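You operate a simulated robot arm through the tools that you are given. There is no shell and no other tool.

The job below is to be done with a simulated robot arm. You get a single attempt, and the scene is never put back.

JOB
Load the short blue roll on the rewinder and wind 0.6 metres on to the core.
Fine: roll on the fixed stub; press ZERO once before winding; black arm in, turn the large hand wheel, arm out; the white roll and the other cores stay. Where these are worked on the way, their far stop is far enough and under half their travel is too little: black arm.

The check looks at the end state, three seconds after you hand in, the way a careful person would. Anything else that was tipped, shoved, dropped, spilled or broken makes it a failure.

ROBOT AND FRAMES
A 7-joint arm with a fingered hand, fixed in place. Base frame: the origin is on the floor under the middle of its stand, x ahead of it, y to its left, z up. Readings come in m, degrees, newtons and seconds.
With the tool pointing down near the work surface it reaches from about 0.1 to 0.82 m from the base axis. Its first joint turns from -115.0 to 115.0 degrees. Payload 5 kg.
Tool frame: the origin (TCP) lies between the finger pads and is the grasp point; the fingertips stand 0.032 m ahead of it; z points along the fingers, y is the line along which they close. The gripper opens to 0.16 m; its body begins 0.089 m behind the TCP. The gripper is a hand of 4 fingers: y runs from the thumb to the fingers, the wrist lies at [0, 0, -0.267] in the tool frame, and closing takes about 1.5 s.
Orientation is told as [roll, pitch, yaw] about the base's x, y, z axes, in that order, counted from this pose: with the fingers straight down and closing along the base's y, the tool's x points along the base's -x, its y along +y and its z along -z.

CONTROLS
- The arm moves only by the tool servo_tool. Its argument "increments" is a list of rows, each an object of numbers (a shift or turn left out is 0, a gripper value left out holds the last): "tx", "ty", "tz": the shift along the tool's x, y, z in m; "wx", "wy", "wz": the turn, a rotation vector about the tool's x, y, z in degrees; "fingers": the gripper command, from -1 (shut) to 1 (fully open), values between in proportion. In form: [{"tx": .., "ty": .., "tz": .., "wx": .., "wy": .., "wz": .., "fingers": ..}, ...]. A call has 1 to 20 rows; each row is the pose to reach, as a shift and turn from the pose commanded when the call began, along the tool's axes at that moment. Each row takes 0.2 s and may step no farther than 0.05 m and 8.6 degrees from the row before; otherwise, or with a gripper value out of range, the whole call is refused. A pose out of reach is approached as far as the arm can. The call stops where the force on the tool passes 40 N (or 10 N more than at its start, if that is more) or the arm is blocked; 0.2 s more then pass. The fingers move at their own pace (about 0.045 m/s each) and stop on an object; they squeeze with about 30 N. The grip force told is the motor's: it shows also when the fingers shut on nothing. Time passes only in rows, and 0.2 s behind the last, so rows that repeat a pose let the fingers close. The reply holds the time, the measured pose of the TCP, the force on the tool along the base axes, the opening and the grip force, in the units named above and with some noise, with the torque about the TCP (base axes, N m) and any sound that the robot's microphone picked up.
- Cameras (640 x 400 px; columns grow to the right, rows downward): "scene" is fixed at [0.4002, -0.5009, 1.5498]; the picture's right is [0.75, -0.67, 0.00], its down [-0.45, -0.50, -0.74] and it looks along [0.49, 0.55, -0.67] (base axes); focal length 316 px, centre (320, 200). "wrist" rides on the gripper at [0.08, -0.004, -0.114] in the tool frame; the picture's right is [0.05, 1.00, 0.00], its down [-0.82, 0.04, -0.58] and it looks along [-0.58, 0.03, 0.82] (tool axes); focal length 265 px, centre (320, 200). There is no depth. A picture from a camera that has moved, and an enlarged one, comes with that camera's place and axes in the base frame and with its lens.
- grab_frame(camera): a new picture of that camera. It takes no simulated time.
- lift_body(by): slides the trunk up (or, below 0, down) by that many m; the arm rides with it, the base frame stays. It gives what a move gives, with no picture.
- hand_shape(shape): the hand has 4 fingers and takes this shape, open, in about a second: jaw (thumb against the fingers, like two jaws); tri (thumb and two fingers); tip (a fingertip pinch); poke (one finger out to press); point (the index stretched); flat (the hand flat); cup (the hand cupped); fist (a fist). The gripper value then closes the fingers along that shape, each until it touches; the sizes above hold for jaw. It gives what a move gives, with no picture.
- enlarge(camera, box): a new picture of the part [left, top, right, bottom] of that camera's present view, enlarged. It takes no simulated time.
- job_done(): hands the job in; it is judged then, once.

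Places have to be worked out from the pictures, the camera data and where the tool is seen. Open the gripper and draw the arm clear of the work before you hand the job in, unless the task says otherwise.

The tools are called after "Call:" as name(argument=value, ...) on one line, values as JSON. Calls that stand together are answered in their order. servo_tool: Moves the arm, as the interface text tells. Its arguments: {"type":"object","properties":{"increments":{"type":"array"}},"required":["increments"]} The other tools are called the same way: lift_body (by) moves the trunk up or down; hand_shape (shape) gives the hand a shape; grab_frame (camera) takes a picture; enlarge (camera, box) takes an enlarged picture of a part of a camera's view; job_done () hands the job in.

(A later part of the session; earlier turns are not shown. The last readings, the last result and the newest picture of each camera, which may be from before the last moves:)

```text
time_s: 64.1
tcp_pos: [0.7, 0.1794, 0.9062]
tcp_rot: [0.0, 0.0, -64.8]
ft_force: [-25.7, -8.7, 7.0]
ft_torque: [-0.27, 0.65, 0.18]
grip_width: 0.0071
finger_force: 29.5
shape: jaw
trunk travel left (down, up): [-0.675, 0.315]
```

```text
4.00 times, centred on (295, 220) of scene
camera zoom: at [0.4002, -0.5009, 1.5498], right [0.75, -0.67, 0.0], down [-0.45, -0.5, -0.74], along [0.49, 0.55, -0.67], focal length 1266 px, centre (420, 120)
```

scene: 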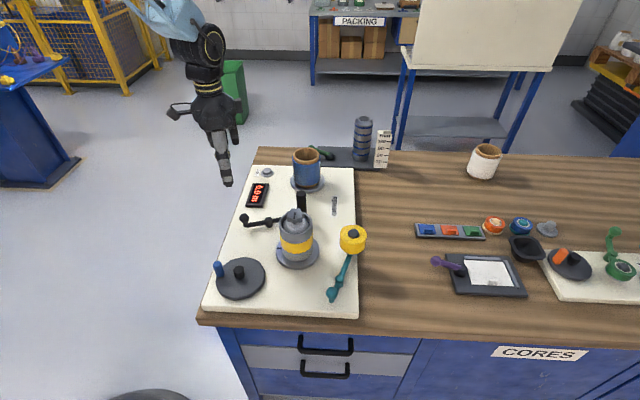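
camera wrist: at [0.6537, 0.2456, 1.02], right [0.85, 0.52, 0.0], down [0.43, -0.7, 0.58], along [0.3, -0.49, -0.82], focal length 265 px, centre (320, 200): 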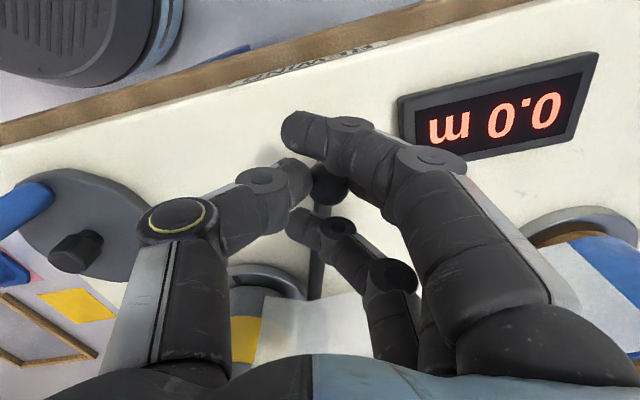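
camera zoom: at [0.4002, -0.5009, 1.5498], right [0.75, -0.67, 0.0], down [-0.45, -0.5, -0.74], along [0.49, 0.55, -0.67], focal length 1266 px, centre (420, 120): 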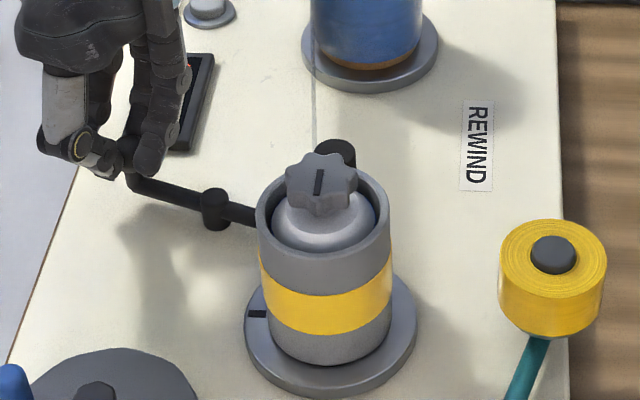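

The roller no longer moves while the resistance climbs to 27 N: the arm is against its far stop. I ease off, open the fingers a little and see whether the arm stays in.

Call:
servo_tool(increments=[{"ty": -0.003, "wz": -2}, {"ty": -0.004, "wz": -3}, {"ty": -0.004, "wz": -3, "fingers": -0.5}, {"ty": -0.004, "wz": -3, "fingers": -0.2}, {"ty": -0.004, "wz": -3, "fingers": 0}, {"ty": -0.004, "wz": -3, "fingers": 0}, {"ty": -0.004, "wz": -3, "fingers": 0}])

Call:
grab_frame(camera="wrist")

Call:
enlarge(camera="scene", box=[230, 150, 350, 270])

```text
time_s: 65.7
tcp_pos: [0.6983, 0.1793, 0.9049]
tcp_rot: [0.0, 0.0, -61.7]
ft_force: [0.3, 0.0, -0.5]
ft_torque: [0.0, -0.01, -0.03]
grip_width: 0.0793
finger_force: 0.0
shape: jaw
trunk travel left (down, up): [-0.675, 0.315]
```

```text
taken
camera wrist: at [0.6556, 0.2477, 1.0192], right [0.85, 0.52, 0.0], down [0.42, -0.7, 0.58], along [0.3, -0.49, -0.82], focal length 265 px, centre (320, 200)
```

wrist: 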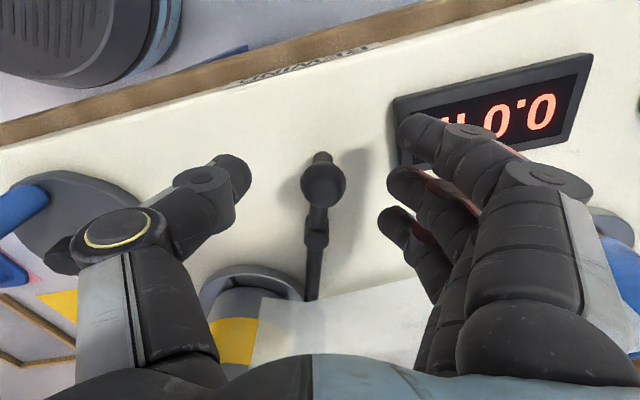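

```text
3.33 times, centred on (290, 210) of scene
camera zoom: at [0.4002, -0.5009, 1.5498], right [0.75, -0.67, 0.0], down [-0.45, -0.5, -0.74], along [0.49, 0.55, -0.67], focal length 1055 px, centre (420, 167)
```

zoom: 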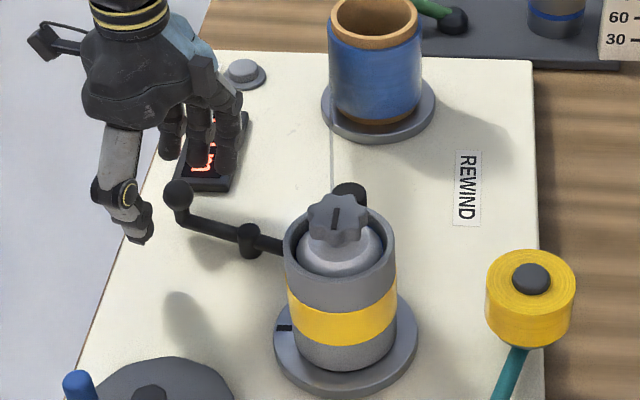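

The arm stays in by itself. I raise the hand and move over to the large hand wheel to look at its handle.

Call:
servo_tool(increments=[{"tz": -0.04}, {"tz": -0.08}, {"tz": -0.12}, {"tz": -0.14}])

Call:
servo_tool(increments=[{"tx": -0.0118, "ty": -0.0253, "wz": -7.7}, {"tx": -0.0235, "ty": -0.0507, "wz": -15.4}, {"tx": -0.0353, "ty": -0.076, "wz": -23.1}, {"tx": -0.047, "ty": -0.1014, "wz": -30.8}, {"tx": -0.0588, "ty": -0.1267, "wz": -38.5}, {"tx": -0.0706, "ty": -0.1521, "wz": -46.2}, {"tx": -0.0823, "ty": -0.1774, "wz": -53.9}, {"tx": -0.0941, "ty": -0.2028, "wz": -61.6}])

Call:
grab_frame(camera="wrist")

Call:
enlarge(camera="scene", box=[190, 170, 350, 310])

```text
time_s: 66.7
tcp_pos: [0.698, 0.1816, 1.0431]
tcp_rot: [0.0, 0.0, -61.6]
ft_force: [-0.2, -0.8, 0.2]
ft_torque: [0.01, 0.03, 0.02]
grip_width: 0.0793
finger_force: 0.3
shape: jaw
trunk travel left (down, up): [-0.675, 0.315]
```

```text
time_s: 68.5
tcp_pos: [0.5651, 0.0006, 1.0449]
tcp_rot: [-0.1, 0.0, 0.1]
ft_force: [-0.1, 0.2, 0.9]
ft_torque: [0.01, 0.0, 0.0]
grip_width: 0.0792
finger_force: 0.0
shape: jaw
trunk travel left (down, up): [-0.675, 0.315]
```

```text
taken
camera wrist: at [0.4839, -0.0051, 1.1597], right [-0.05, 1.0, 0.0], down [0.82, 0.04, 0.58], along [0.58, 0.03, -0.82], focal length 265 px, centre (320, 200)
```

wrist: 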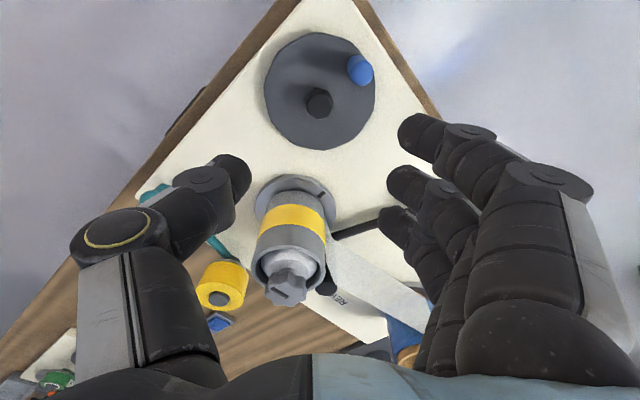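

```text
2.86 times, centred on (270, 240) of scene
camera zoom: at [0.4002, -0.5009, 1.5498], right [0.75, -0.67, 0.0], down [-0.45, -0.5, -0.74], along [0.49, 0.55, -0.67], focal length 904 px, centre (463, 86)
```

zoom: 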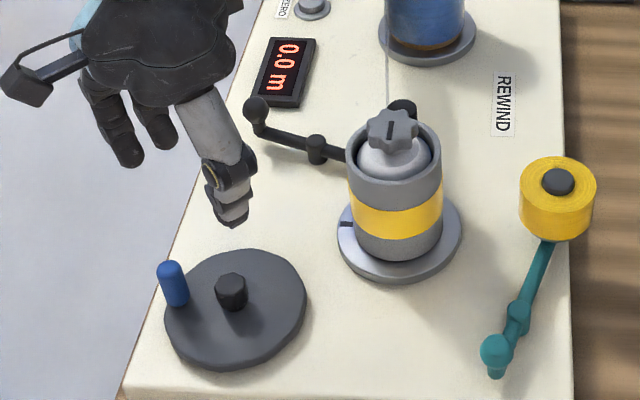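

The display still reads 0.0 m. The wheel's axis is near (0.563,-0.002) and the blue handle near (0.525,0.035), top ≈0.895. I lower above the handle for a closer measure.

Call:
servo_tool(increments=[{"tx": 0.013, "ty": 0.011, "tz": 0.023}, {"tx": 0.027, "ty": 0.023, "tz": 0.046}, {"tx": 0.04, "ty": 0.034, "tz": 0.065}])

Call:
grab_frame(camera="wrist")

Call:
enlarge(camera="scene", box=[190, 200, 310, 310])

```text
time_s: 69.3
tcp_pos: [0.5256, 0.0338, 0.9795]
tcp_rot: [0.0, 0.0, -0.1]
ft_force: [1.0, -0.1, -0.1]
ft_torque: [-0.02, 0.0, 0.01]
grip_width: 0.0793
finger_force: 0.0
shape: jaw
trunk travel left (down, up): [-0.675, 0.315]
```

```text
taken
camera wrist: at [0.4448, 0.03, 1.0939], right [-0.05, 1.0, 0.0], down [0.82, 0.04, 0.58], along [0.58, 0.03, -0.82], focal length 265 px, centre (320, 200)
```

wrist: 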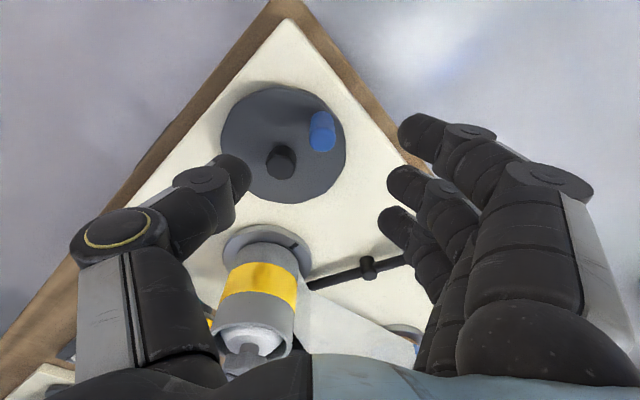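

```text
3.64 times, centred on (250, 255) of scene
camera zoom: at [0.4002, -0.5009, 1.5498], right [0.75, -0.67, 0.0], down [-0.45, -0.5, -0.74], along [0.49, 0.55, -0.67], focal length 1150 px, centre (574, 0)
```

zoom: 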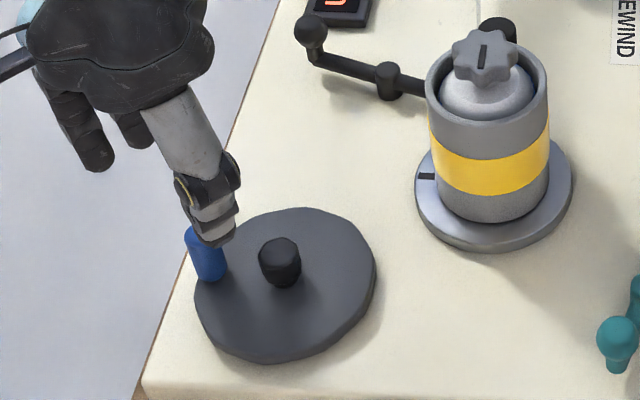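

I enlarge the wrist view around the handle and boss for precise positions.

Call:
enlarge(camera="wrist", box=[200, 70, 380, 220])

```text
2.67 times, centred on (290, 145) of wrist
camera zoom: at [0.4448, 0.03, 1.0939], right [-0.05, 1.0, 0.0], down [0.82, 0.04, 0.58], along [0.58, 0.03, -0.82], focal length 708 px, centre (400, 347)
```

zoom: 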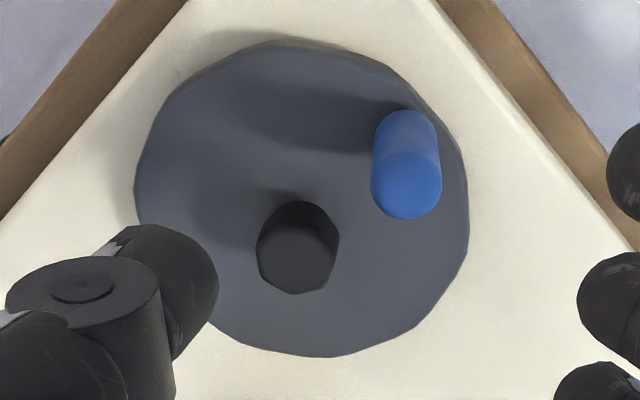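

Handle axis ≈(0.529,0.036), top ≈0.889; boss top ≈0.870 at (0.5635,-0.002), so the crank radius is about 0.051. I lower around the handle with tips just above the boss height and close on it.

Call:
servo_tool(increments=[{"tx": -0.0034, "ty": 0.0022, "tz": 0.025}, {"tx": -0.0034, "ty": 0.0022, "tz": 0.05}, {"tx": -0.0034, "ty": 0.0022, "tz": 0.075}])

Call:
grab_frame(camera="wrist")

Call:
enlarge(camera="scene", box=[190, 180, 310, 310])

```text
time_s: 70.1
tcp_pos: [0.5288, 0.0361, 0.9058]
tcp_rot: [0.1, 0.0, -0.1]
ft_force: [-0.4, 0.0, 0.0]
ft_torque: [-0.04, -0.03, -0.02]
grip_width: 0.0792
finger_force: 0.0
shape: jaw
trunk travel left (down, up): [-0.675, 0.315]
```

```text
taken
camera wrist: at [0.4475, 0.0317, 1.0195], right [-0.05, 1.0, 0.0], down [0.82, 0.04, 0.58], along [0.58, 0.03, -0.82], focal length 265 px, centre (320, 200)
```

wrist: 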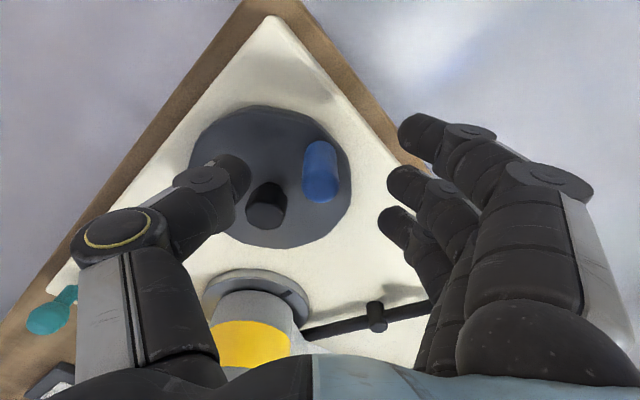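

```text
3.08 times, centred on (250, 245) of scene
camera zoom: at [0.4002, -0.5009, 1.5498], right [0.75, -0.67, 0.0], down [-0.45, -0.5, -0.74], along [0.49, 0.55, -0.67], focal length 974 px, centre (535, 62)
```

zoom: 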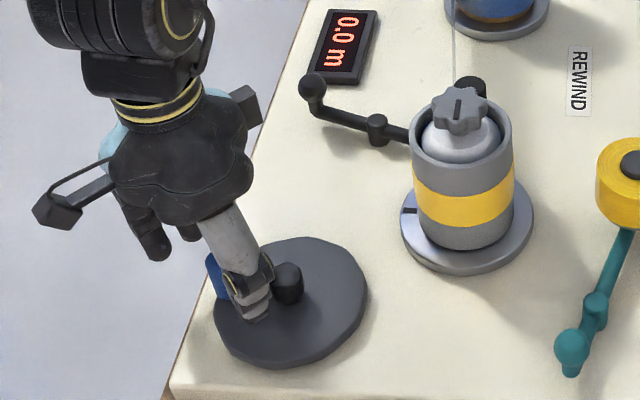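

The handle top is at z≈0.889 and the tips at ≈0.873, so I lower 2 mm more and close on the handle.

Call:
servo_tool(increments=[{"tz": 0.002, "fingers": -0.3}, {"tz": 0.002, "fingers": -0.6}, {"tz": 0.002, "fingers": -0.8}, {"tz": 0.002, "fingers": -1}, {"tz": 0.002, "fingers": -1}, {"tz": 0.002, "fingers": -1}, {"tz": 0.002, "fingers": -1}])

Call:
grab_frame(camera="wrist")

Call:
enlarge(camera="scene", box=[190, 180, 310, 310])

```text
time_s: 71.7
tcp_pos: [0.5286, 0.0339, 0.9032]
tcp_rot: [0.0, 0.1, -0.2]
ft_force: [1.8, -9.9, -3.5]
ft_torque: [-0.11, -0.03, -0.01]
grip_width: 0.0036
finger_force: 30.1
shape: jaw
trunk travel left (down, up): [-0.675, 0.315]
```

```text
taken
camera wrist: at [0.4471, 0.0296, 1.0174], right [-0.05, 1.0, 0.0], down [0.82, 0.04, 0.58], along [0.58, 0.03, -0.82], focal length 265 px, centre (320, 200)
```

wrist: 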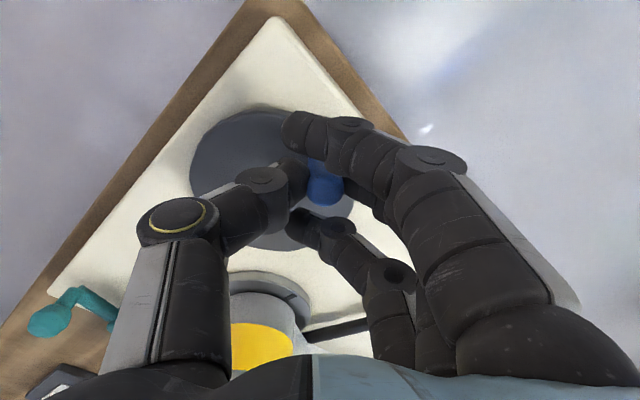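

```text
3.08 times, centred on (250, 245) of scene
camera zoom: at [0.4002, -0.5009, 1.5498], right [0.75, -0.67, 0.0], down [-0.45, -0.5, -0.74], along [0.49, 0.55, -0.67], focal length 974 px, centre (535, 62)
```

zoom: 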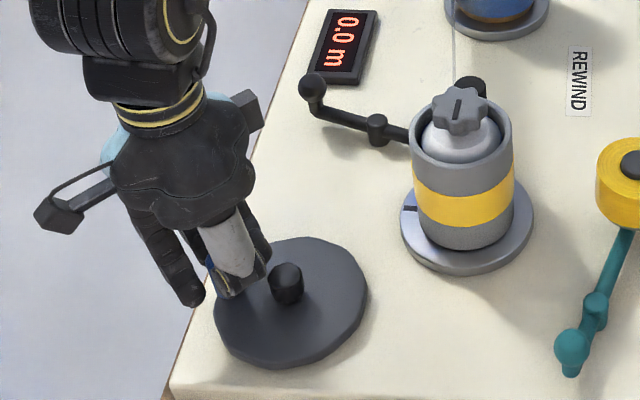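

The handle is held. The film meets the core on its left side, which suggests winding counter-clockwise seen from above; I turn the wheel 45° that way and check the display, the core's mark and the forces.

Call:
servo_tool(increments=[{"tx": 0.003, "ty": -0.0033}, {"tx": 0.0061, "ty": -0.0066}, {"tx": 0.0109, "ty": -0.0142}, {"tx": 0.0143, "ty": -0.0226}, {"tx": 0.0166, "ty": -0.0358}])

Call:
enlarge(camera="scene", box=[190, 160, 330, 310])

Call:
grab_frame(camera="wrist")

```text
time_s: 72.9
tcp_pos: [0.5097, -0.0005, 0.9026]
tcp_rot: [0.0, 0.1, -0.1]
ft_force: [-2.6, 1.9, 2.1]
ft_torque: [0.35, 0.02, 0.04]
grip_width: 0.002
finger_force: 29.7
shape: jaw
trunk travel left (down, up): [-0.675, 0.315]
```

```text
2.67 times, centred on (260, 235) of scene
camera zoom: at [0.4002, -0.5009, 1.5498], right [0.75, -0.67, 0.0], down [-0.45, -0.5, -0.74], along [0.49, 0.55, -0.67], focal length 844 px, centre (480, 107)
```

zoom: 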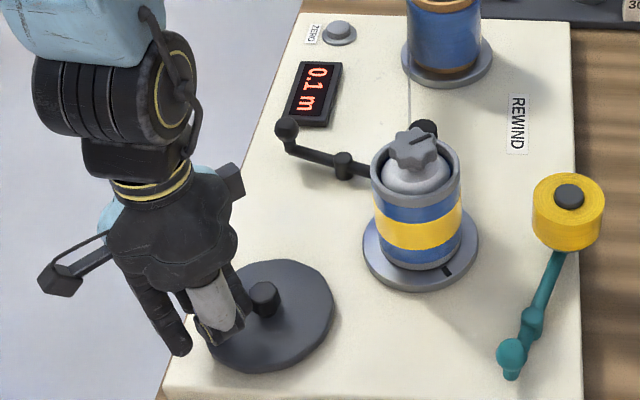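

```text
taken
camera wrist: at [0.428, -0.0047, 1.0174], right [-0.05, 1.0, 0.0], down [0.82, 0.04, 0.57], along [0.57, 0.03, -0.82], focal length 265 px, centre (320, 200)
```

wrist: 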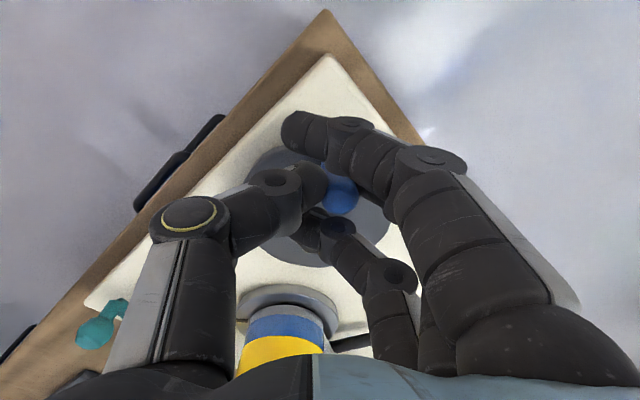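

The display went to 0.1 m and blue film is on the core, so the direction is right. I continue counter-clockwise by another 45° and read again.

Call:
servo_tool(increments=[{"tx": -0.0007, "ty": -0.0111}, {"tx": -0.0031, "ty": -0.0198}, {"tx": -0.0069, "ty": -0.028}, {"tx": -0.012, "ty": -0.0353}, {"tx": -0.0151, "ty": -0.0387}])

Call:
enlarge(camera="scene", box=[190, 160, 330, 310])

Call:
grab_frame(camera="wrist")

```text
time_s: 74.1
tcp_pos: [0.524, -0.04, 0.9032]
tcp_rot: [0.0, -0.1, -0.2]
ft_force: [-24.5, -26.5, 8.7]
ft_torque: [-0.53, 0.47, -0.02]
grip_width: 0.0048
finger_force: 30.0
shape: jaw
trunk travel left (down, up): [-0.675, 0.315]
```

```text
2.67 times, centred on (260, 235) of scene
camera zoom: at [0.4002, -0.5009, 1.5498], right [0.75, -0.67, 0.0], down [-0.45, -0.5, -0.74], along [0.49, 0.55, -0.67], focal length 844 px, centre (480, 107)
```

zoom: 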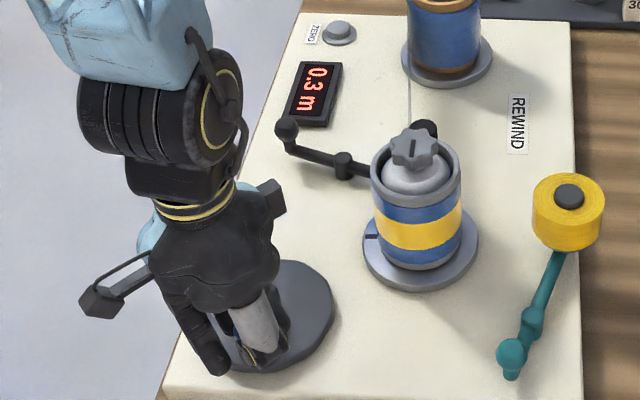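

```text
taken
camera wrist: at [0.4432, -0.0453, 1.0187], right [-0.05, 1.0, 0.0], down [0.81, 0.04, 0.58], along [0.58, 0.03, -0.82], focal length 265 px, centre (320, 200)
```

wrist: 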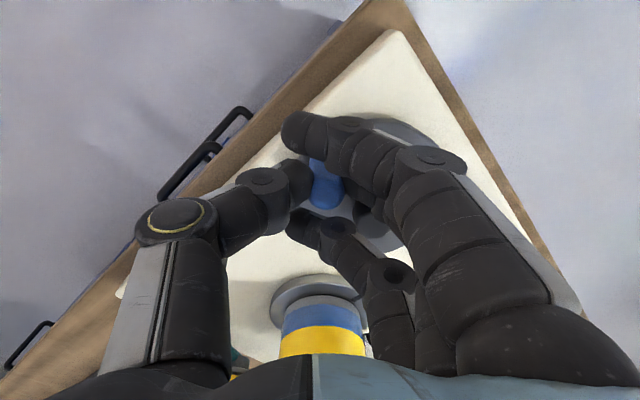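

The display reads 0.3 m after about 88° of wheel (roughly 0.29 m per 100°), but 36 N pushes the hand outward: a finger seems to rub on the wheel's boss. I raise the hand 5 mm and ease outward, then read the force.

Call:
servo_tool(increments=[{"tx": 0.001, "ty": -0.001, "tz": -0.002}, {"tx": 0.002, "ty": -0.002, "tz": -0.004}, {"tx": 0.002, "ty": -0.002, "tz": -0.005}])

Call:
enlarge(camera="scene", box=[190, 160, 330, 310])

Call:
enlarge(camera="wrist", box=[240, 80, 440, 260])

```text
time_s: 74.9
tcp_pos: [0.5254, -0.0401, 0.9075]
tcp_rot: [0.1, -0.2, -0.1]
ft_force: [-8.7, -11.8, -16.8]
ft_torque: [-0.14, 0.17, -0.03]
grip_width: 0.0031
finger_force: 30.4
shape: jaw
trunk travel left (down, up): [-0.675, 0.315]
```

```text
2.67 times, centred on (260, 235) of scene
camera zoom: at [0.4002, -0.5009, 1.5498], right [0.75, -0.67, 0.0], down [-0.45, -0.5, -0.74], along [0.49, 0.55, -0.67], focal length 844 px, centre (480, 107)
```

zoom: 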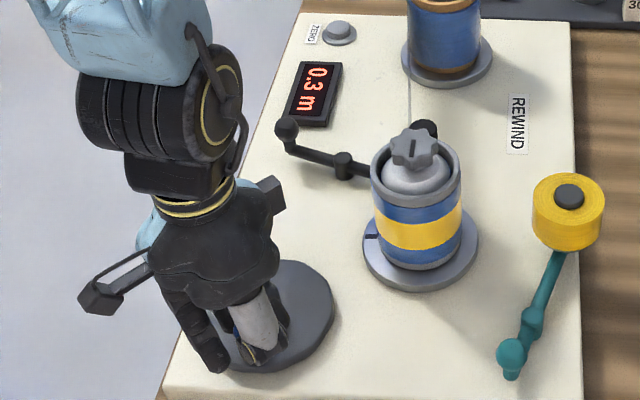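

```text
2.22 times, centred on (340, 170) of wrist
camera zoom: at [0.4437, -0.0452, 1.0221], right [-0.05, 1.0, 0.0], down [0.81, 0.04, 0.58], along [0.58, 0.03, -0.82], focal length 590 px, centre (276, 267)
```

zoom: 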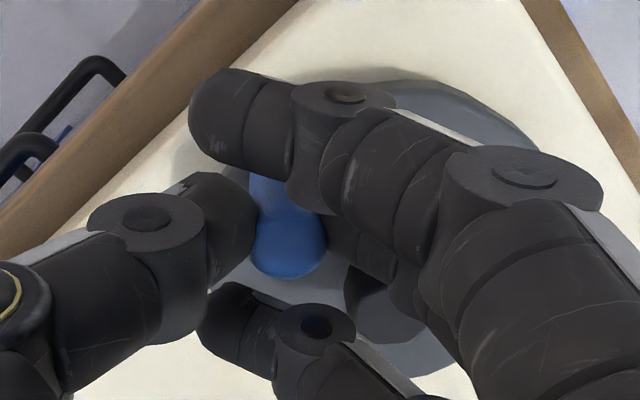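

The radial load fell but the grip now drags on the handle. I open the hand, rise clear, and regrip with the thumb (the slimmer side) towards the boss.

Call:
servo_tool(increments=[{"fingers": -0.6}, {"fingers": -0.3}, {"fingers": 0}, {"fingers": 0}, {"fingers": 0}])

Call:
servo_tool(increments=[{"tz": -0.03}, {"tz": -0.06}, {"tz": -0.09}])

Call:
grab_frame(camera="wrist")

Call:
enlarge(camera="scene", box=[190, 160, 330, 310])

```text
time_s: 76.1
tcp_pos: [0.524, -0.0424, 0.9072]
tcp_rot: [0.1, -0.1, -0.1]
ft_force: [0.9, -1.7, 5.4]
ft_torque: [0.18, -0.23, -0.11]
grip_width: 0.078
finger_force: 0.1
shape: jaw
trunk travel left (down, up): [-0.675, 0.315]
```

```text
time_s: 76.9
tcp_pos: [0.5214, -0.0394, 0.9987]
tcp_rot: [0.0, 0.0, -0.1]
ft_force: [0.1, 0.0, -0.2]
ft_torque: [-0.02, -0.02, 0.02]
grip_width: 0.0791
finger_force: 0.1
shape: jaw
trunk travel left (down, up): [-0.675, 0.315]
```

```text
taken
camera wrist: at [0.4409, -0.0446, 1.1122], right [-0.05, 1.0, 0.0], down [0.82, 0.04, 0.58], along [0.58, 0.03, -0.82], focal length 265 px, centre (320, 200)
```

wrist: 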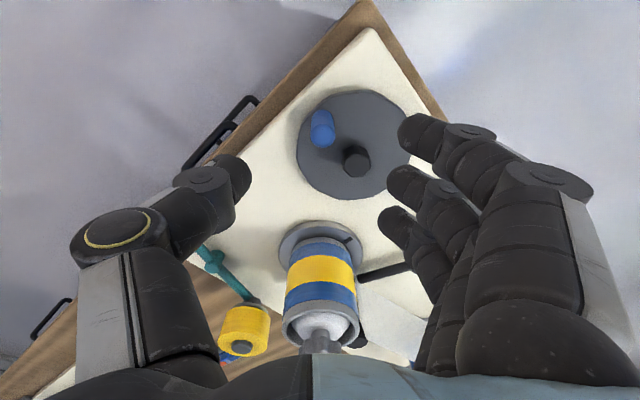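

```text
2.67 times, centred on (260, 235) of scene
camera zoom: at [0.4002, -0.5009, 1.5498], right [0.75, -0.67, 0.0], down [-0.45, -0.5, -0.74], along [0.49, 0.55, -0.67], focal length 844 px, centre (480, 107)
```

zoom: 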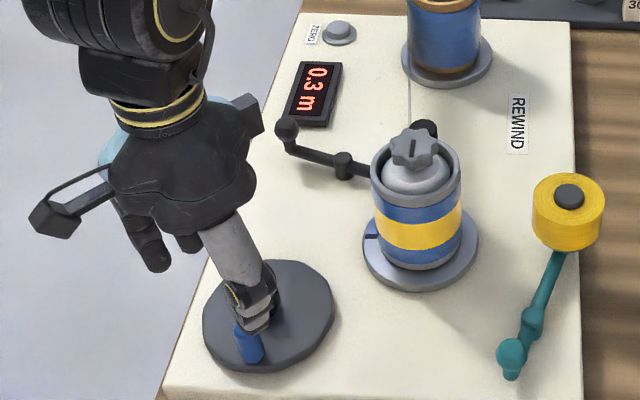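

The wheel stayed put at 0.3 m. I turn the hand about its axis to yaw -170° in free air above the wheel.

Call:
servo_tool(increments=[{"tz": -0.005, "wz": 8.5}, {"tz": -0.01, "wz": 17}, {"tz": -0.015, "wz": 25.5}, {"tz": -0.02, "wz": 34}, {"tz": -0.025, "wz": 42.5}, {"tz": -0.03, "wz": 51}, {"tz": -0.03, "wz": 59.5}, {"tz": -0.03, "wz": 68}, {"tz": -0.03, "wz": 76.5}, {"tz": -0.03, "wz": 85}, {"tz": -0.03, "wz": 93.5}, {"tz": -0.03, "wz": 102}, {"tz": -0.03, "wz": 110.5}, {"tz": -0.03, "wz": 119}, {"tz": -0.03, "wz": 127.5}, {"tz": -0.03, "wz": 136}, {"tz": -0.03, "wz": 144.5}, {"tz": -0.03, "wz": 153}, {"tz": -0.03, "wz": 161.5}, {"tz": -0.03, "wz": 170}])

Call:
grab_frame(camera="wrist")

Call:
grab_frame(camera="scene")

```text
time_s: 81.1
tcp_pos: [0.5239, -0.0395, 1.0289]
tcp_rot: [0.0, -0.1, -170.2]
ft_force: [0.9, 0.1, 0.6]
ft_torque: [-0.01, 0.0, 0.03]
grip_width: 0.0792
finger_force: 0.1
shape: jaw
trunk travel left (down, up): [-0.675, 0.315]
```

```text
taken
camera wrist: at [0.6015, -0.0229, 1.142], right [0.22, -0.98, 0.0], down [-0.8, -0.18, 0.58], along [-0.56, -0.13, -0.82], focal length 265 px, centre (320, 200)
```

wrist: 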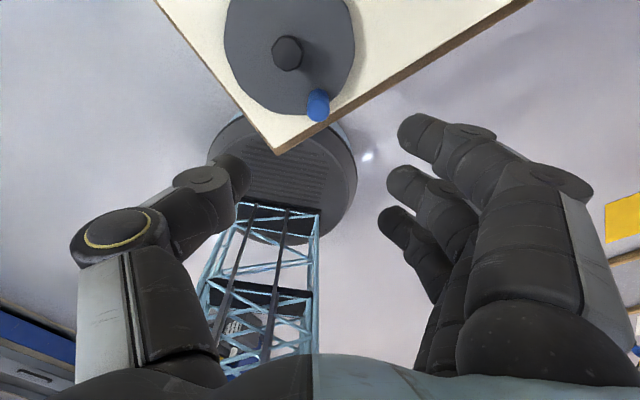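

```text
taken
```

scene: 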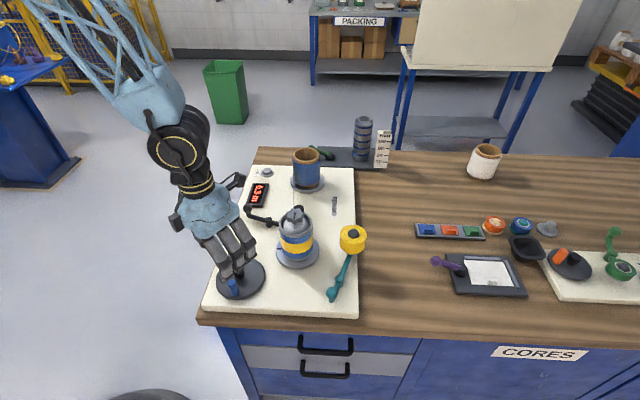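

The hand is turned; I enlarge the wrist view to fix the handle's position now.

Call:
enlarge(camera="wrist", box=[220, 0, 420, 150])

```text
2.67 times, centred on (320, 75) of wrist
camera zoom: at [0.6015, -0.0229, 1.142], right [0.22, -0.98, 0.0], down [-0.8, -0.18, 0.58], along [-0.56, -0.13, -0.82], focal length 708 px, centre (320, 533)
```

zoom: 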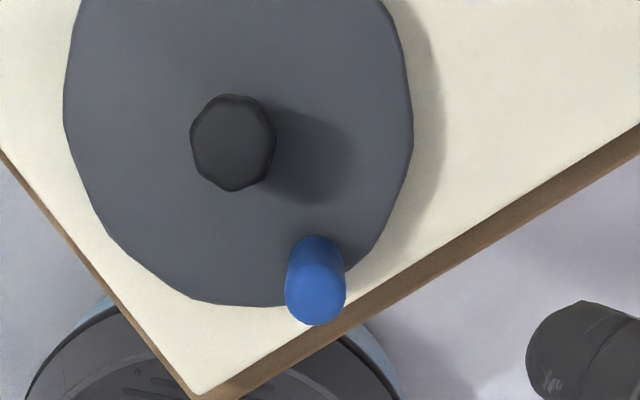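

The handle is now at (0.528,-0.038), 93° on from its start; the core turned about once, so the ratio is 4:1 and roughly 0.27 m per core turn. I lower over the handle with the thumb towards the boss.

Call:
servo_tool(increments=[{"tx": 0.0043, "ty": -0.0048, "tz": 0.04}, {"tx": 0.0043, "ty": -0.0048, "tz": 0.08}, {"tx": 0.0043, "ty": -0.0048, "tz": 0.1}])

Call:
grab_frame(camera="wrist")

```text
time_s: 81.9
tcp_pos: [0.5277, -0.0356, 0.9272]
tcp_rot: [0.0, 0.0, -170.1]
ft_force: [0.0, 0.2, 0.2]
ft_torque: [0.02, -0.02, 0.01]
grip_width: 0.079
finger_force: 0.1
shape: jaw
trunk travel left (down, up): [-0.675, 0.315]
```

```text
taken
camera wrist: at [0.606, -0.0183, 1.0413], right [0.22, -0.97, 0.0], down [-0.8, -0.18, 0.58], along [-0.56, -0.13, -0.82], focal length 265 px, centre (320, 200)
```

wrist: 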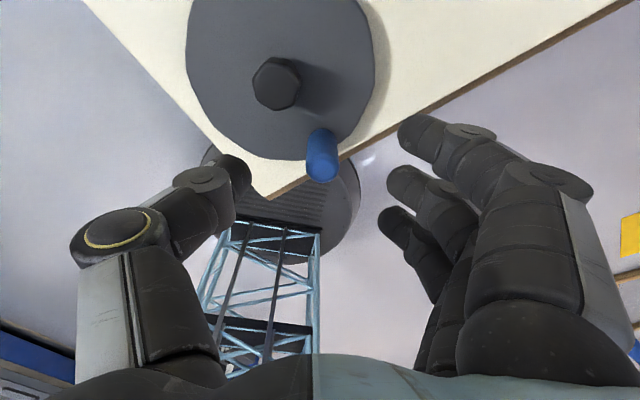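

The handle is centred between thumb and fingers and the boss is clear. I lower the last 2 cm and close.

Call:
servo_tool(increments=[{"tz": 0.011}, {"tz": 0.0215}, {"tz": 0.0215, "fingers": -0.3}, {"tz": 0.0215, "fingers": -0.6}, {"tz": 0.0215, "fingers": -0.8}, {"tz": 0.0215, "fingers": -1}, {"tz": 0.0215, "fingers": -1}, {"tz": 0.0215, "fingers": -1}, {"tz": 0.0215, "fingers": -1}])

Call:
grab_frame(camera="wrist")

Call:
enlarge(camera="scene", box=[190, 160, 330, 310])

```text
time_s: 83.9
tcp_pos: [0.5276, -0.0331, 0.9052]
tcp_rot: [0.0, 0.1, -170.0]
ft_force: [2.2, 8.7, -3.4]
ft_torque: [0.03, -0.02, 0.03]
grip_width: 0.0022
finger_force: 29.7
shape: jaw
trunk travel left (down, up): [-0.675, 0.315]
```

```text
taken
camera wrist: at [0.606, -0.0154, 1.0206], right [0.22, -0.97, 0.0], down [-0.8, -0.18, 0.58], along [-0.56, -0.13, -0.82], focal length 265 px, centre (320, 200)
```

wrist: 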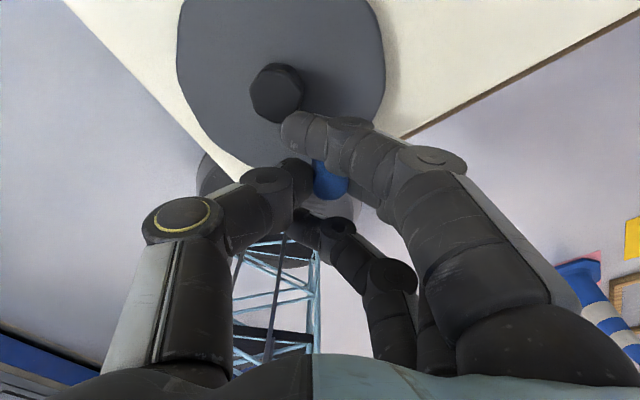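

```text
2.67 times, centred on (260, 235) of scene
camera zoom: at [0.4002, -0.5009, 1.5498], right [0.75, -0.67, 0.0], down [-0.45, -0.5, -0.74], along [0.49, 0.55, -0.67], focal length 844 px, centre (480, 107)
```

zoom: 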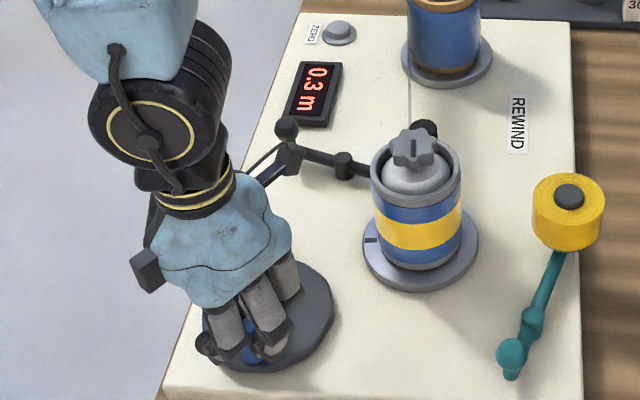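

Gripped well. I now turn hand and handle together rigidly about the wheel's axis (0.564,-0.001), first 24° more.

Call:
servo_tool(increments=[{"tx": 0.0019, "ty": 0.0028, "wz": -4}, {"tx": 0.0039, "ty": 0.0055, "wz": -8}, {"tx": 0.0062, "ty": 0.008, "wz": -12}, {"tx": 0.0085, "ty": 0.0105, "wz": -16}, {"tx": 0.0111, "ty": 0.0127, "wz": -20}, {"tx": 0.0138, "ty": 0.0147, "wz": -24}])

Call:
enlarge(camera="scene", box=[190, 160, 330, 310])

Call:
grab_frame(camera="wrist")

```text
time_s: 85.3
tcp_pos: [0.5442, -0.0456, 0.9063]
tcp_rot: [-0.1, 0.0, -146.0]
ft_force: [3.4, 20.1, -0.3]
ft_torque: [0.28, -0.09, 0.08]
grip_width: 0.0023
finger_force: 29.8
shape: jaw
trunk travel left (down, up): [-0.675, 0.315]
```

```text
2.67 times, centred on (260, 235) of scene
camera zoom: at [0.4002, -0.5009, 1.5498], right [0.75, -0.67, 0.0], down [-0.45, -0.5, -0.74], along [0.49, 0.55, -0.67], focal length 844 px, centre (480, 107)
```

zoom: 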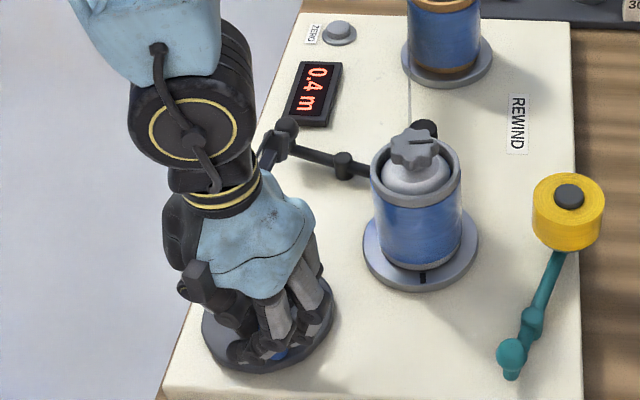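

```text
taken
camera wrist: at [0.6072, 0.0024, 1.0204], right [0.6, -0.8, 0.0], down [-0.65, -0.49, 0.58], along [-0.46, -0.35, -0.82], focal length 265 px, centre (320, 200)
```

wrist: 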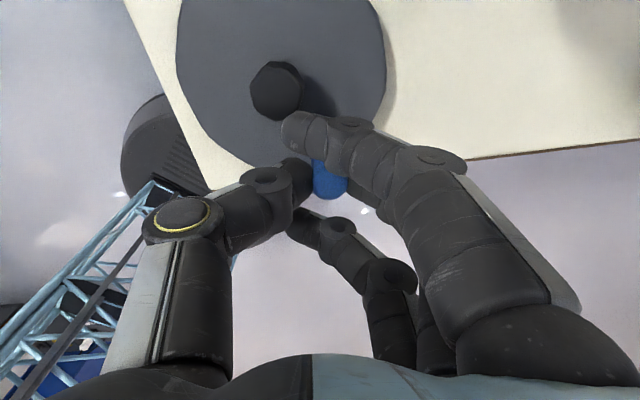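

The display reads 0.4 m at about 117° of wheel. The handle pulls the hand slightly inward, so I trim the radius by about 1 mm and turn 16° more.

Call:
servo_tool(increments=[{"tx": 0.0022, "ty": 0.0027, "wz": -4}, {"tx": 0.0044, "ty": 0.005, "wz": -8}, {"tx": 0.0067, "ty": 0.0076, "wz": -12}, {"tx": 0.009, "ty": 0.0099, "wz": -16}])

Call:
enlarge(camera="scene", box=[190, 160, 330, 310])

```text
time_s: 86.3
tcp_pos: [0.5551, -0.0493, 0.9063]
tcp_rot: [0.0, -0.2, -130.1]
ft_force: [-3.1, 14.1, -6.7]
ft_torque: [0.18, -0.01, 0.06]
grip_width: 0.0022
finger_force: 30.3
shape: jaw
trunk travel left (down, up): [-0.675, 0.315]
```

```text
2.67 times, centred on (260, 235) of scene
camera zoom: at [0.4002, -0.5009, 1.5498], right [0.75, -0.67, 0.0], down [-0.45, -0.5, -0.74], along [0.49, 0.55, -0.67], focal length 844 px, centre (480, 107)
```

zoom: 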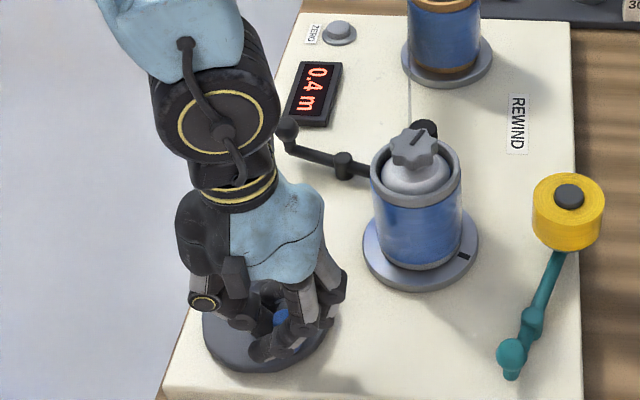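

Still 0.4 m at about 133°. I step 8° further and read.

Call:
servo_tool(increments=[{"tx": 0.002, "ty": 0.0026, "wz": -4}, {"tx": 0.0042, "ty": 0.0051, "wz": -8}])

Call:
enlarge(camera="scene", box=[190, 160, 330, 310])

```text
time_s: 86.9
tcp_pos: [0.5636, -0.0508, 0.906]
tcp_rot: [0.0, 0.0, -122.2]
ft_force: [-5.1, 9.1, -4.2]
ft_torque: [0.14, 0.0, 0.03]
grip_width: 0.0022
finger_force: 30.4
shape: jaw
trunk travel left (down, up): [-0.675, 0.315]
```

```text
2.67 times, centred on (260, 235) of scene
camera zoom: at [0.4002, -0.5009, 1.5498], right [0.75, -0.67, 0.0], down [-0.45, -0.5, -0.74], along [0.49, 0.55, -0.67], focal length 844 px, centre (480, 107)
```

zoom: 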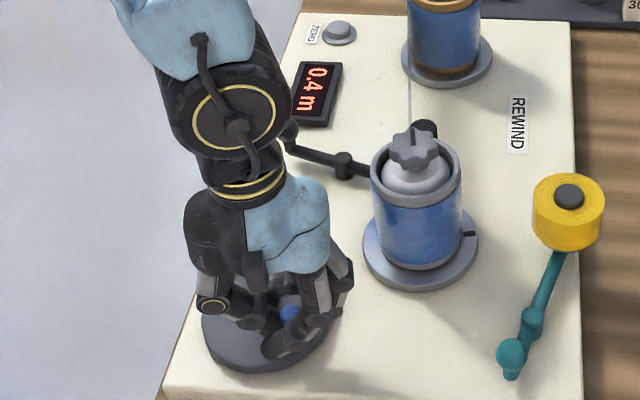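

Still 0.4 m at about 141°. I step 4° and read, to find where it flips.

Call:
servo_tool(increments=[{"tx": 0.002, "ty": 0.0026, "wz": -4}])

Call:
enlarge(camera="scene", box=[240, 160, 340, 280])

```text
time_s: 87.3
tcp_pos: [0.5675, -0.0485, 0.9053]
tcp_rot: [-0.1, 0.0, -118.1]
ft_force: [-3.9, 8.2, -2.4]
ft_torque: [0.09, 0.0, 0.05]
grip_width: 0.0021
finger_force: 30.1
shape: jaw
trunk travel left (down, up): [-0.675, 0.315]
```

```text
3.33 times, centred on (290, 220) of scene
camera zoom: at [0.4002, -0.5009, 1.5498], right [0.75, -0.67, 0.0], down [-0.45, -0.5, -0.74], along [0.49, 0.55, -0.67], focal length 1055 px, centre (420, 133)
```

zoom: 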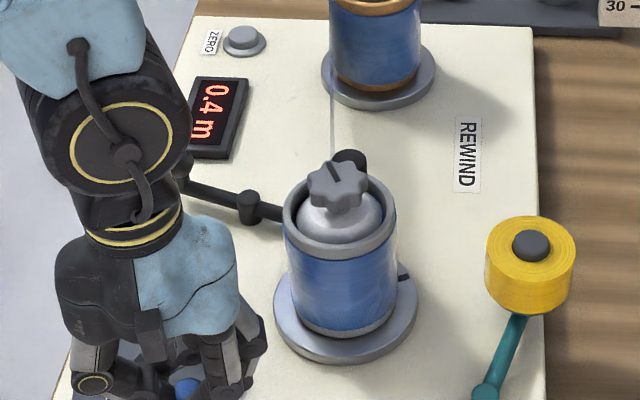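

0.4 m still at about 145°. Another 4°.

Call:
servo_tool(increments=[{"tx": 0.0018, "ty": 0.0028, "wz": -4}])

Call:
enlarge(camera="scene", box=[240, 160, 340, 280])

```text
time_s: 87.7
tcp_pos: [0.5712, -0.049, 0.9057]
tcp_rot: [0.1, 0.0, -114.0]
ft_force: [-4.8, 4.8, -1.2]
ft_torque: [0.01, -0.03, 0.01]
grip_width: 0.0021
finger_force: 30.0
shape: jaw
trunk travel left (down, up): [-0.675, 0.315]
```

```text
3.33 times, centred on (290, 220) of scene
camera zoom: at [0.4002, -0.5009, 1.5498], right [0.75, -0.67, 0.0], down [-0.45, -0.5, -0.74], along [0.49, 0.55, -0.67], focal length 1055 px, centre (420, 133)
```

zoom: 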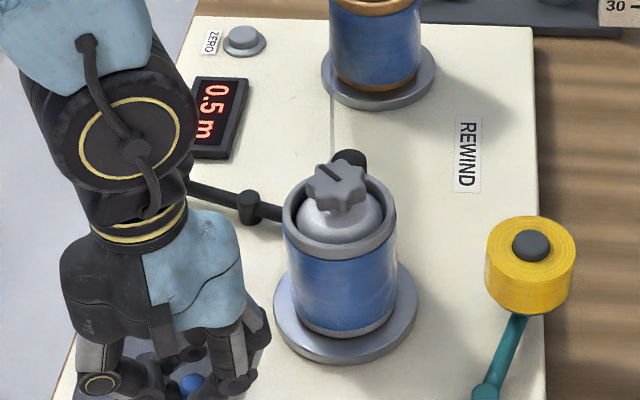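

The display flipped to 0.5 m between 145° and 149° of wheel, giving about 0.0031 m per degree; 0.6 m should come about 47° further on. I turn 24° and read again.

Call:
servo_tool(increments=[{"tx": 0.0018, "ty": 0.0027, "wz": -4}, {"tx": 0.0038, "ty": 0.0053, "wz": -8}, {"tx": 0.0059, "ty": 0.0079, "wz": -12}, {"tx": 0.0082, "ty": 0.0101, "wz": -16}, {"tx": 0.0107, "ty": 0.0123, "wz": -20}, {"tx": 0.0134, "ty": 0.0143, "wz": -24}])

Call:
enlarge(camera="scene", box=[200, 150, 340, 290])

Call:
grab_frame(camera="wrist")

```text
time_s: 89.1
tcp_pos: [0.5886, -0.0434, 0.9062]
tcp_rot: [-0.1, 0.1, -90.2]
ft_force: [-3.4, -3.1, -8.1]
ft_torque: [-0.06, -0.09, -0.01]
grip_width: 0.0015
finger_force: 30.1
shape: jaw
trunk travel left (down, up): [-0.675, 0.315]
```

```text
2.86 times, centred on (270, 220) of scene
camera zoom: at [0.4002, -0.5009, 1.5498], right [0.75, -0.67, 0.0], down [-0.45, -0.5, -0.74], along [0.49, 0.55, -0.67], focal length 904 px, centre (463, 143)
```

zoom: 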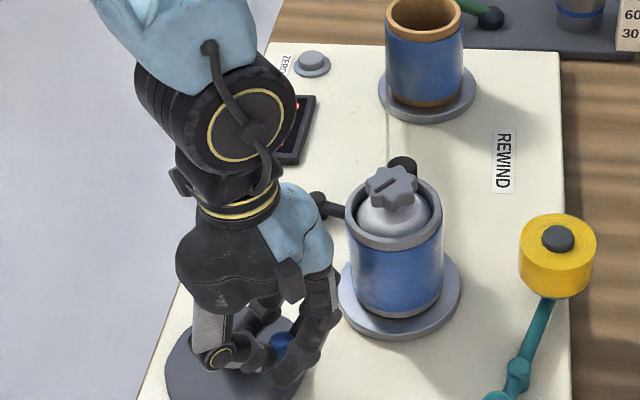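

```text
taken
camera wrist: at [0.5831, 0.0362, 1.0208], right [1.0, 0.05, 0.0], down [0.04, -0.82, 0.58], along [0.03, -0.58, -0.82], focal length 265 px, centre (320, 200)
```

wrist: 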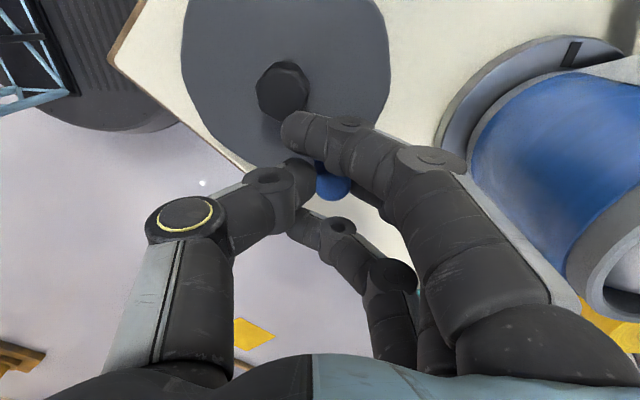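

The wrist now hides the display and the fingers come close to the core. I open only slightly, lift straight up, and check the reading before regripping.

Call:
servo_tool(increments=[{"fingers": -0.8}, {"fingers": -0.6}, {"fingers": -0.52}, {"fingers": -0.52}])

Call:
servo_tool(increments=[{"tz": -0.01}, {"tz": -0.03}, {"tz": -0.06}, {"tz": -0.1}, {"tz": -0.14}])

Call:
servo_tool(increments=[{"ty": -0.03}, {"ty": -0.06}, {"ty": -0.09}])

Call:
enlarge(camera="scene", box=[180, 140, 340, 300])

Call:
grab_frame(camera="wrist")

```text
time_s: 90.1
tcp_pos: [0.5871, -0.0427, 0.907]
tcp_rot: [0.0, 0.1, -90.1]
ft_force: [-0.2, 0.3, -0.1]
ft_torque: [-0.02, -0.02, 0.0]
grip_width: 0.0379
finger_force: 0.0
shape: jaw
trunk travel left (down, up): [-0.675, 0.315]
```

```text
time_s: 91.3
tcp_pos: [0.5871, -0.0431, 1.0476]
tcp_rot: [0.0, 0.0, -90.1]
ft_force: [-0.1, -1.0, 0.3]
ft_torque: [0.0, 0.01, 0.05]
grip_width: 0.0379
finger_force: 0.1
shape: jaw
trunk travel left (down, up): [-0.675, 0.315]
```

```text
time_s: 92.1
tcp_pos: [0.4973, -0.0437, 1.0457]
tcp_rot: [0.1, 0.0, -90.1]
ft_force: [-0.4, -0.6, 0.4]
ft_torque: [0.0, -0.02, -0.01]
grip_width: 0.0378
finger_force: 0.0
shape: jaw
trunk travel left (down, up): [-0.675, 0.315]
```

```text
2.50 times, centred on (260, 220) of scene
camera zoom: at [0.4002, -0.5009, 1.5498], right [0.75, -0.67, 0.0], down [-0.45, -0.5, -0.74], along [0.49, 0.55, -0.67], focal length 791 px, centre (470, 150)
```

zoom: 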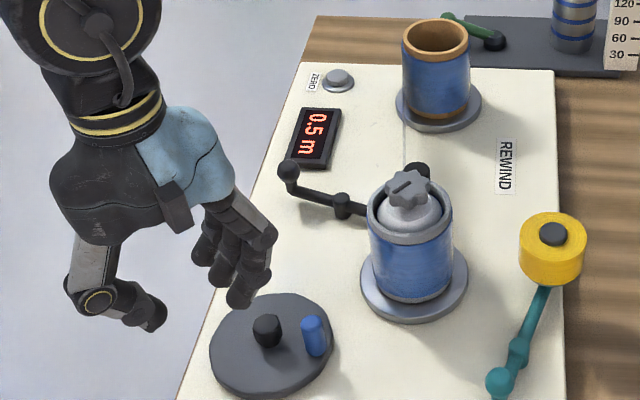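

```text
taken
camera wrist: at [0.4913, 0.037, 1.1599], right [1.0, 0.05, 0.0], down [0.04, -0.82, 0.58], along [0.03, -0.58, -0.82], focal length 265 px, centre (320, 200)
```

wrist: 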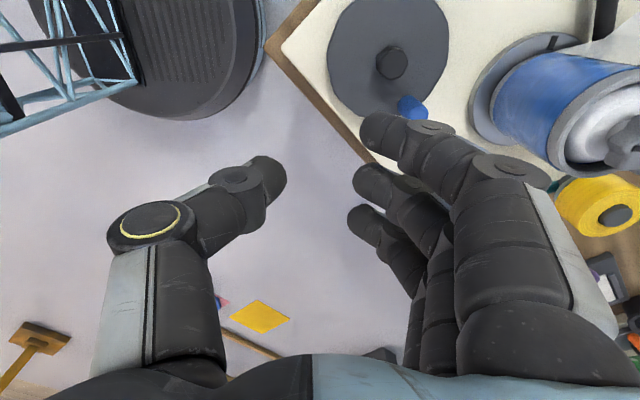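

The reading is 0.5 m with the handle where I left it. I enlarge to fix the handle's angle before the last part.

Call:
enlarge(camera="wrist", box=[310, 0, 490, 140])

```text
2.86 times, centred on (400, 70) of wrist
camera zoom: at [0.4913, 0.037, 1.1599], right [1.0, 0.05, 0.0], down [0.04, -0.82, 0.58], along [0.03, -0.58, -0.82], focal length 758 px, centre (91, 571)
```

zoom: 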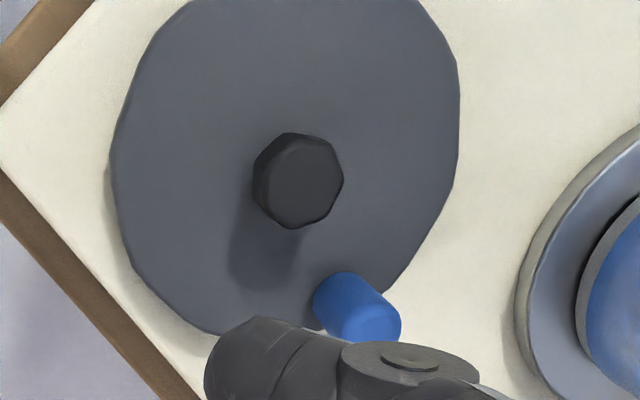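

Handle bearing is about 304°, i.e. ~172° from the start and ≈0.53 m; about 23° remain. I turn the hand to yaw 0, so that nothing of it comes near the core, and come over the handle again.

Call:
servo_tool(increments=[{"wz": -8}, {"wz": -16}, {"wz": -24}, {"wz": -32}, {"wz": -40}, {"wz": -48}, {"wz": -56}, {"wz": -64}, {"wz": -72}, {"wz": -80}, {"wz": -88}, {"wz": -90, "fingers": -0.2}, {"wz": -90, "fingers": -0.2}])

Call:
servo_tool(increments=[{"tx": -0.03}, {"tx": -0.06}, {"tx": -0.093, "ty": 0.002}])

Call:
grab_frame(camera="wrist")

Call:
enlarge(camera="wrist", box=[220, 50, 420, 200])

```text
time_s: 94.9
tcp_pos: [0.4988, -0.0424, 1.048]
tcp_rot: [0.0, -0.1, 0.0]
ft_force: [0.9, 0.0, 0.5]
ft_torque: [0.02, -0.01, 0.01]
grip_width: 0.0632
finger_force: 0.1
shape: jaw
trunk travel left (down, up): [-0.675, 0.315]
```

```text
time_s: 95.7
tcp_pos: [0.5922, -0.04, 1.0466]
tcp_rot: [0.0, 0.0, -0.1]
ft_force: [0.6, 0.2, 0.1]
ft_torque: [0.0, 0.01, 0.0]
grip_width: 0.0635
finger_force: 0.1
shape: jaw
trunk travel left (down, up): [-0.675, 0.315]
```

```text
taken
camera wrist: at [0.5106, -0.0452, 1.1607], right [-0.05, 1.0, 0.0], down [0.82, 0.04, 0.58], along [0.58, 0.03, -0.82], focal length 265 px, centre (320, 200)
```

wrist: 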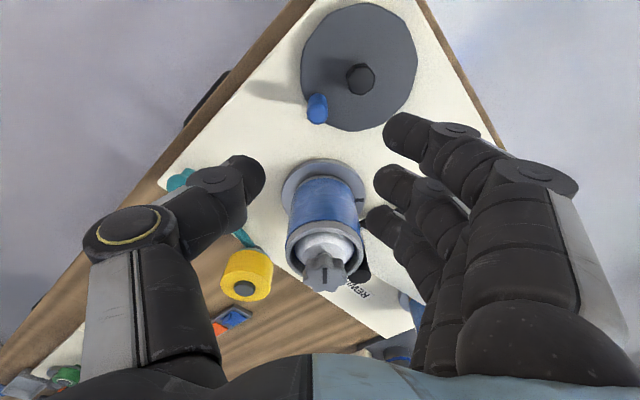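

```text
2.67 times, centred on (320, 125) of wrist
camera zoom: at [0.5106, -0.0452, 1.1607], right [-0.05, 1.0, 0.0], down [0.82, 0.04, 0.58], along [0.58, 0.03, -0.82], focal length 708 px, centre (320, 400)
```

zoom: 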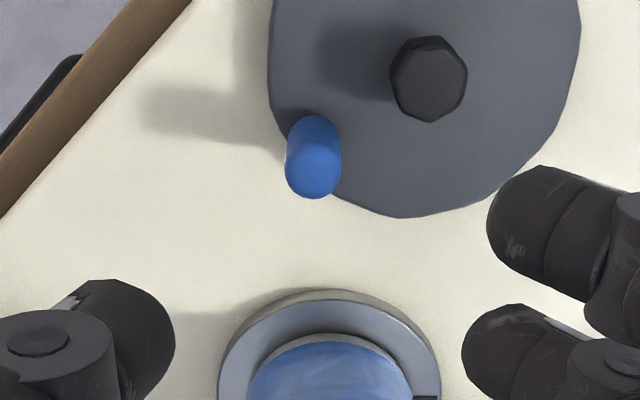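

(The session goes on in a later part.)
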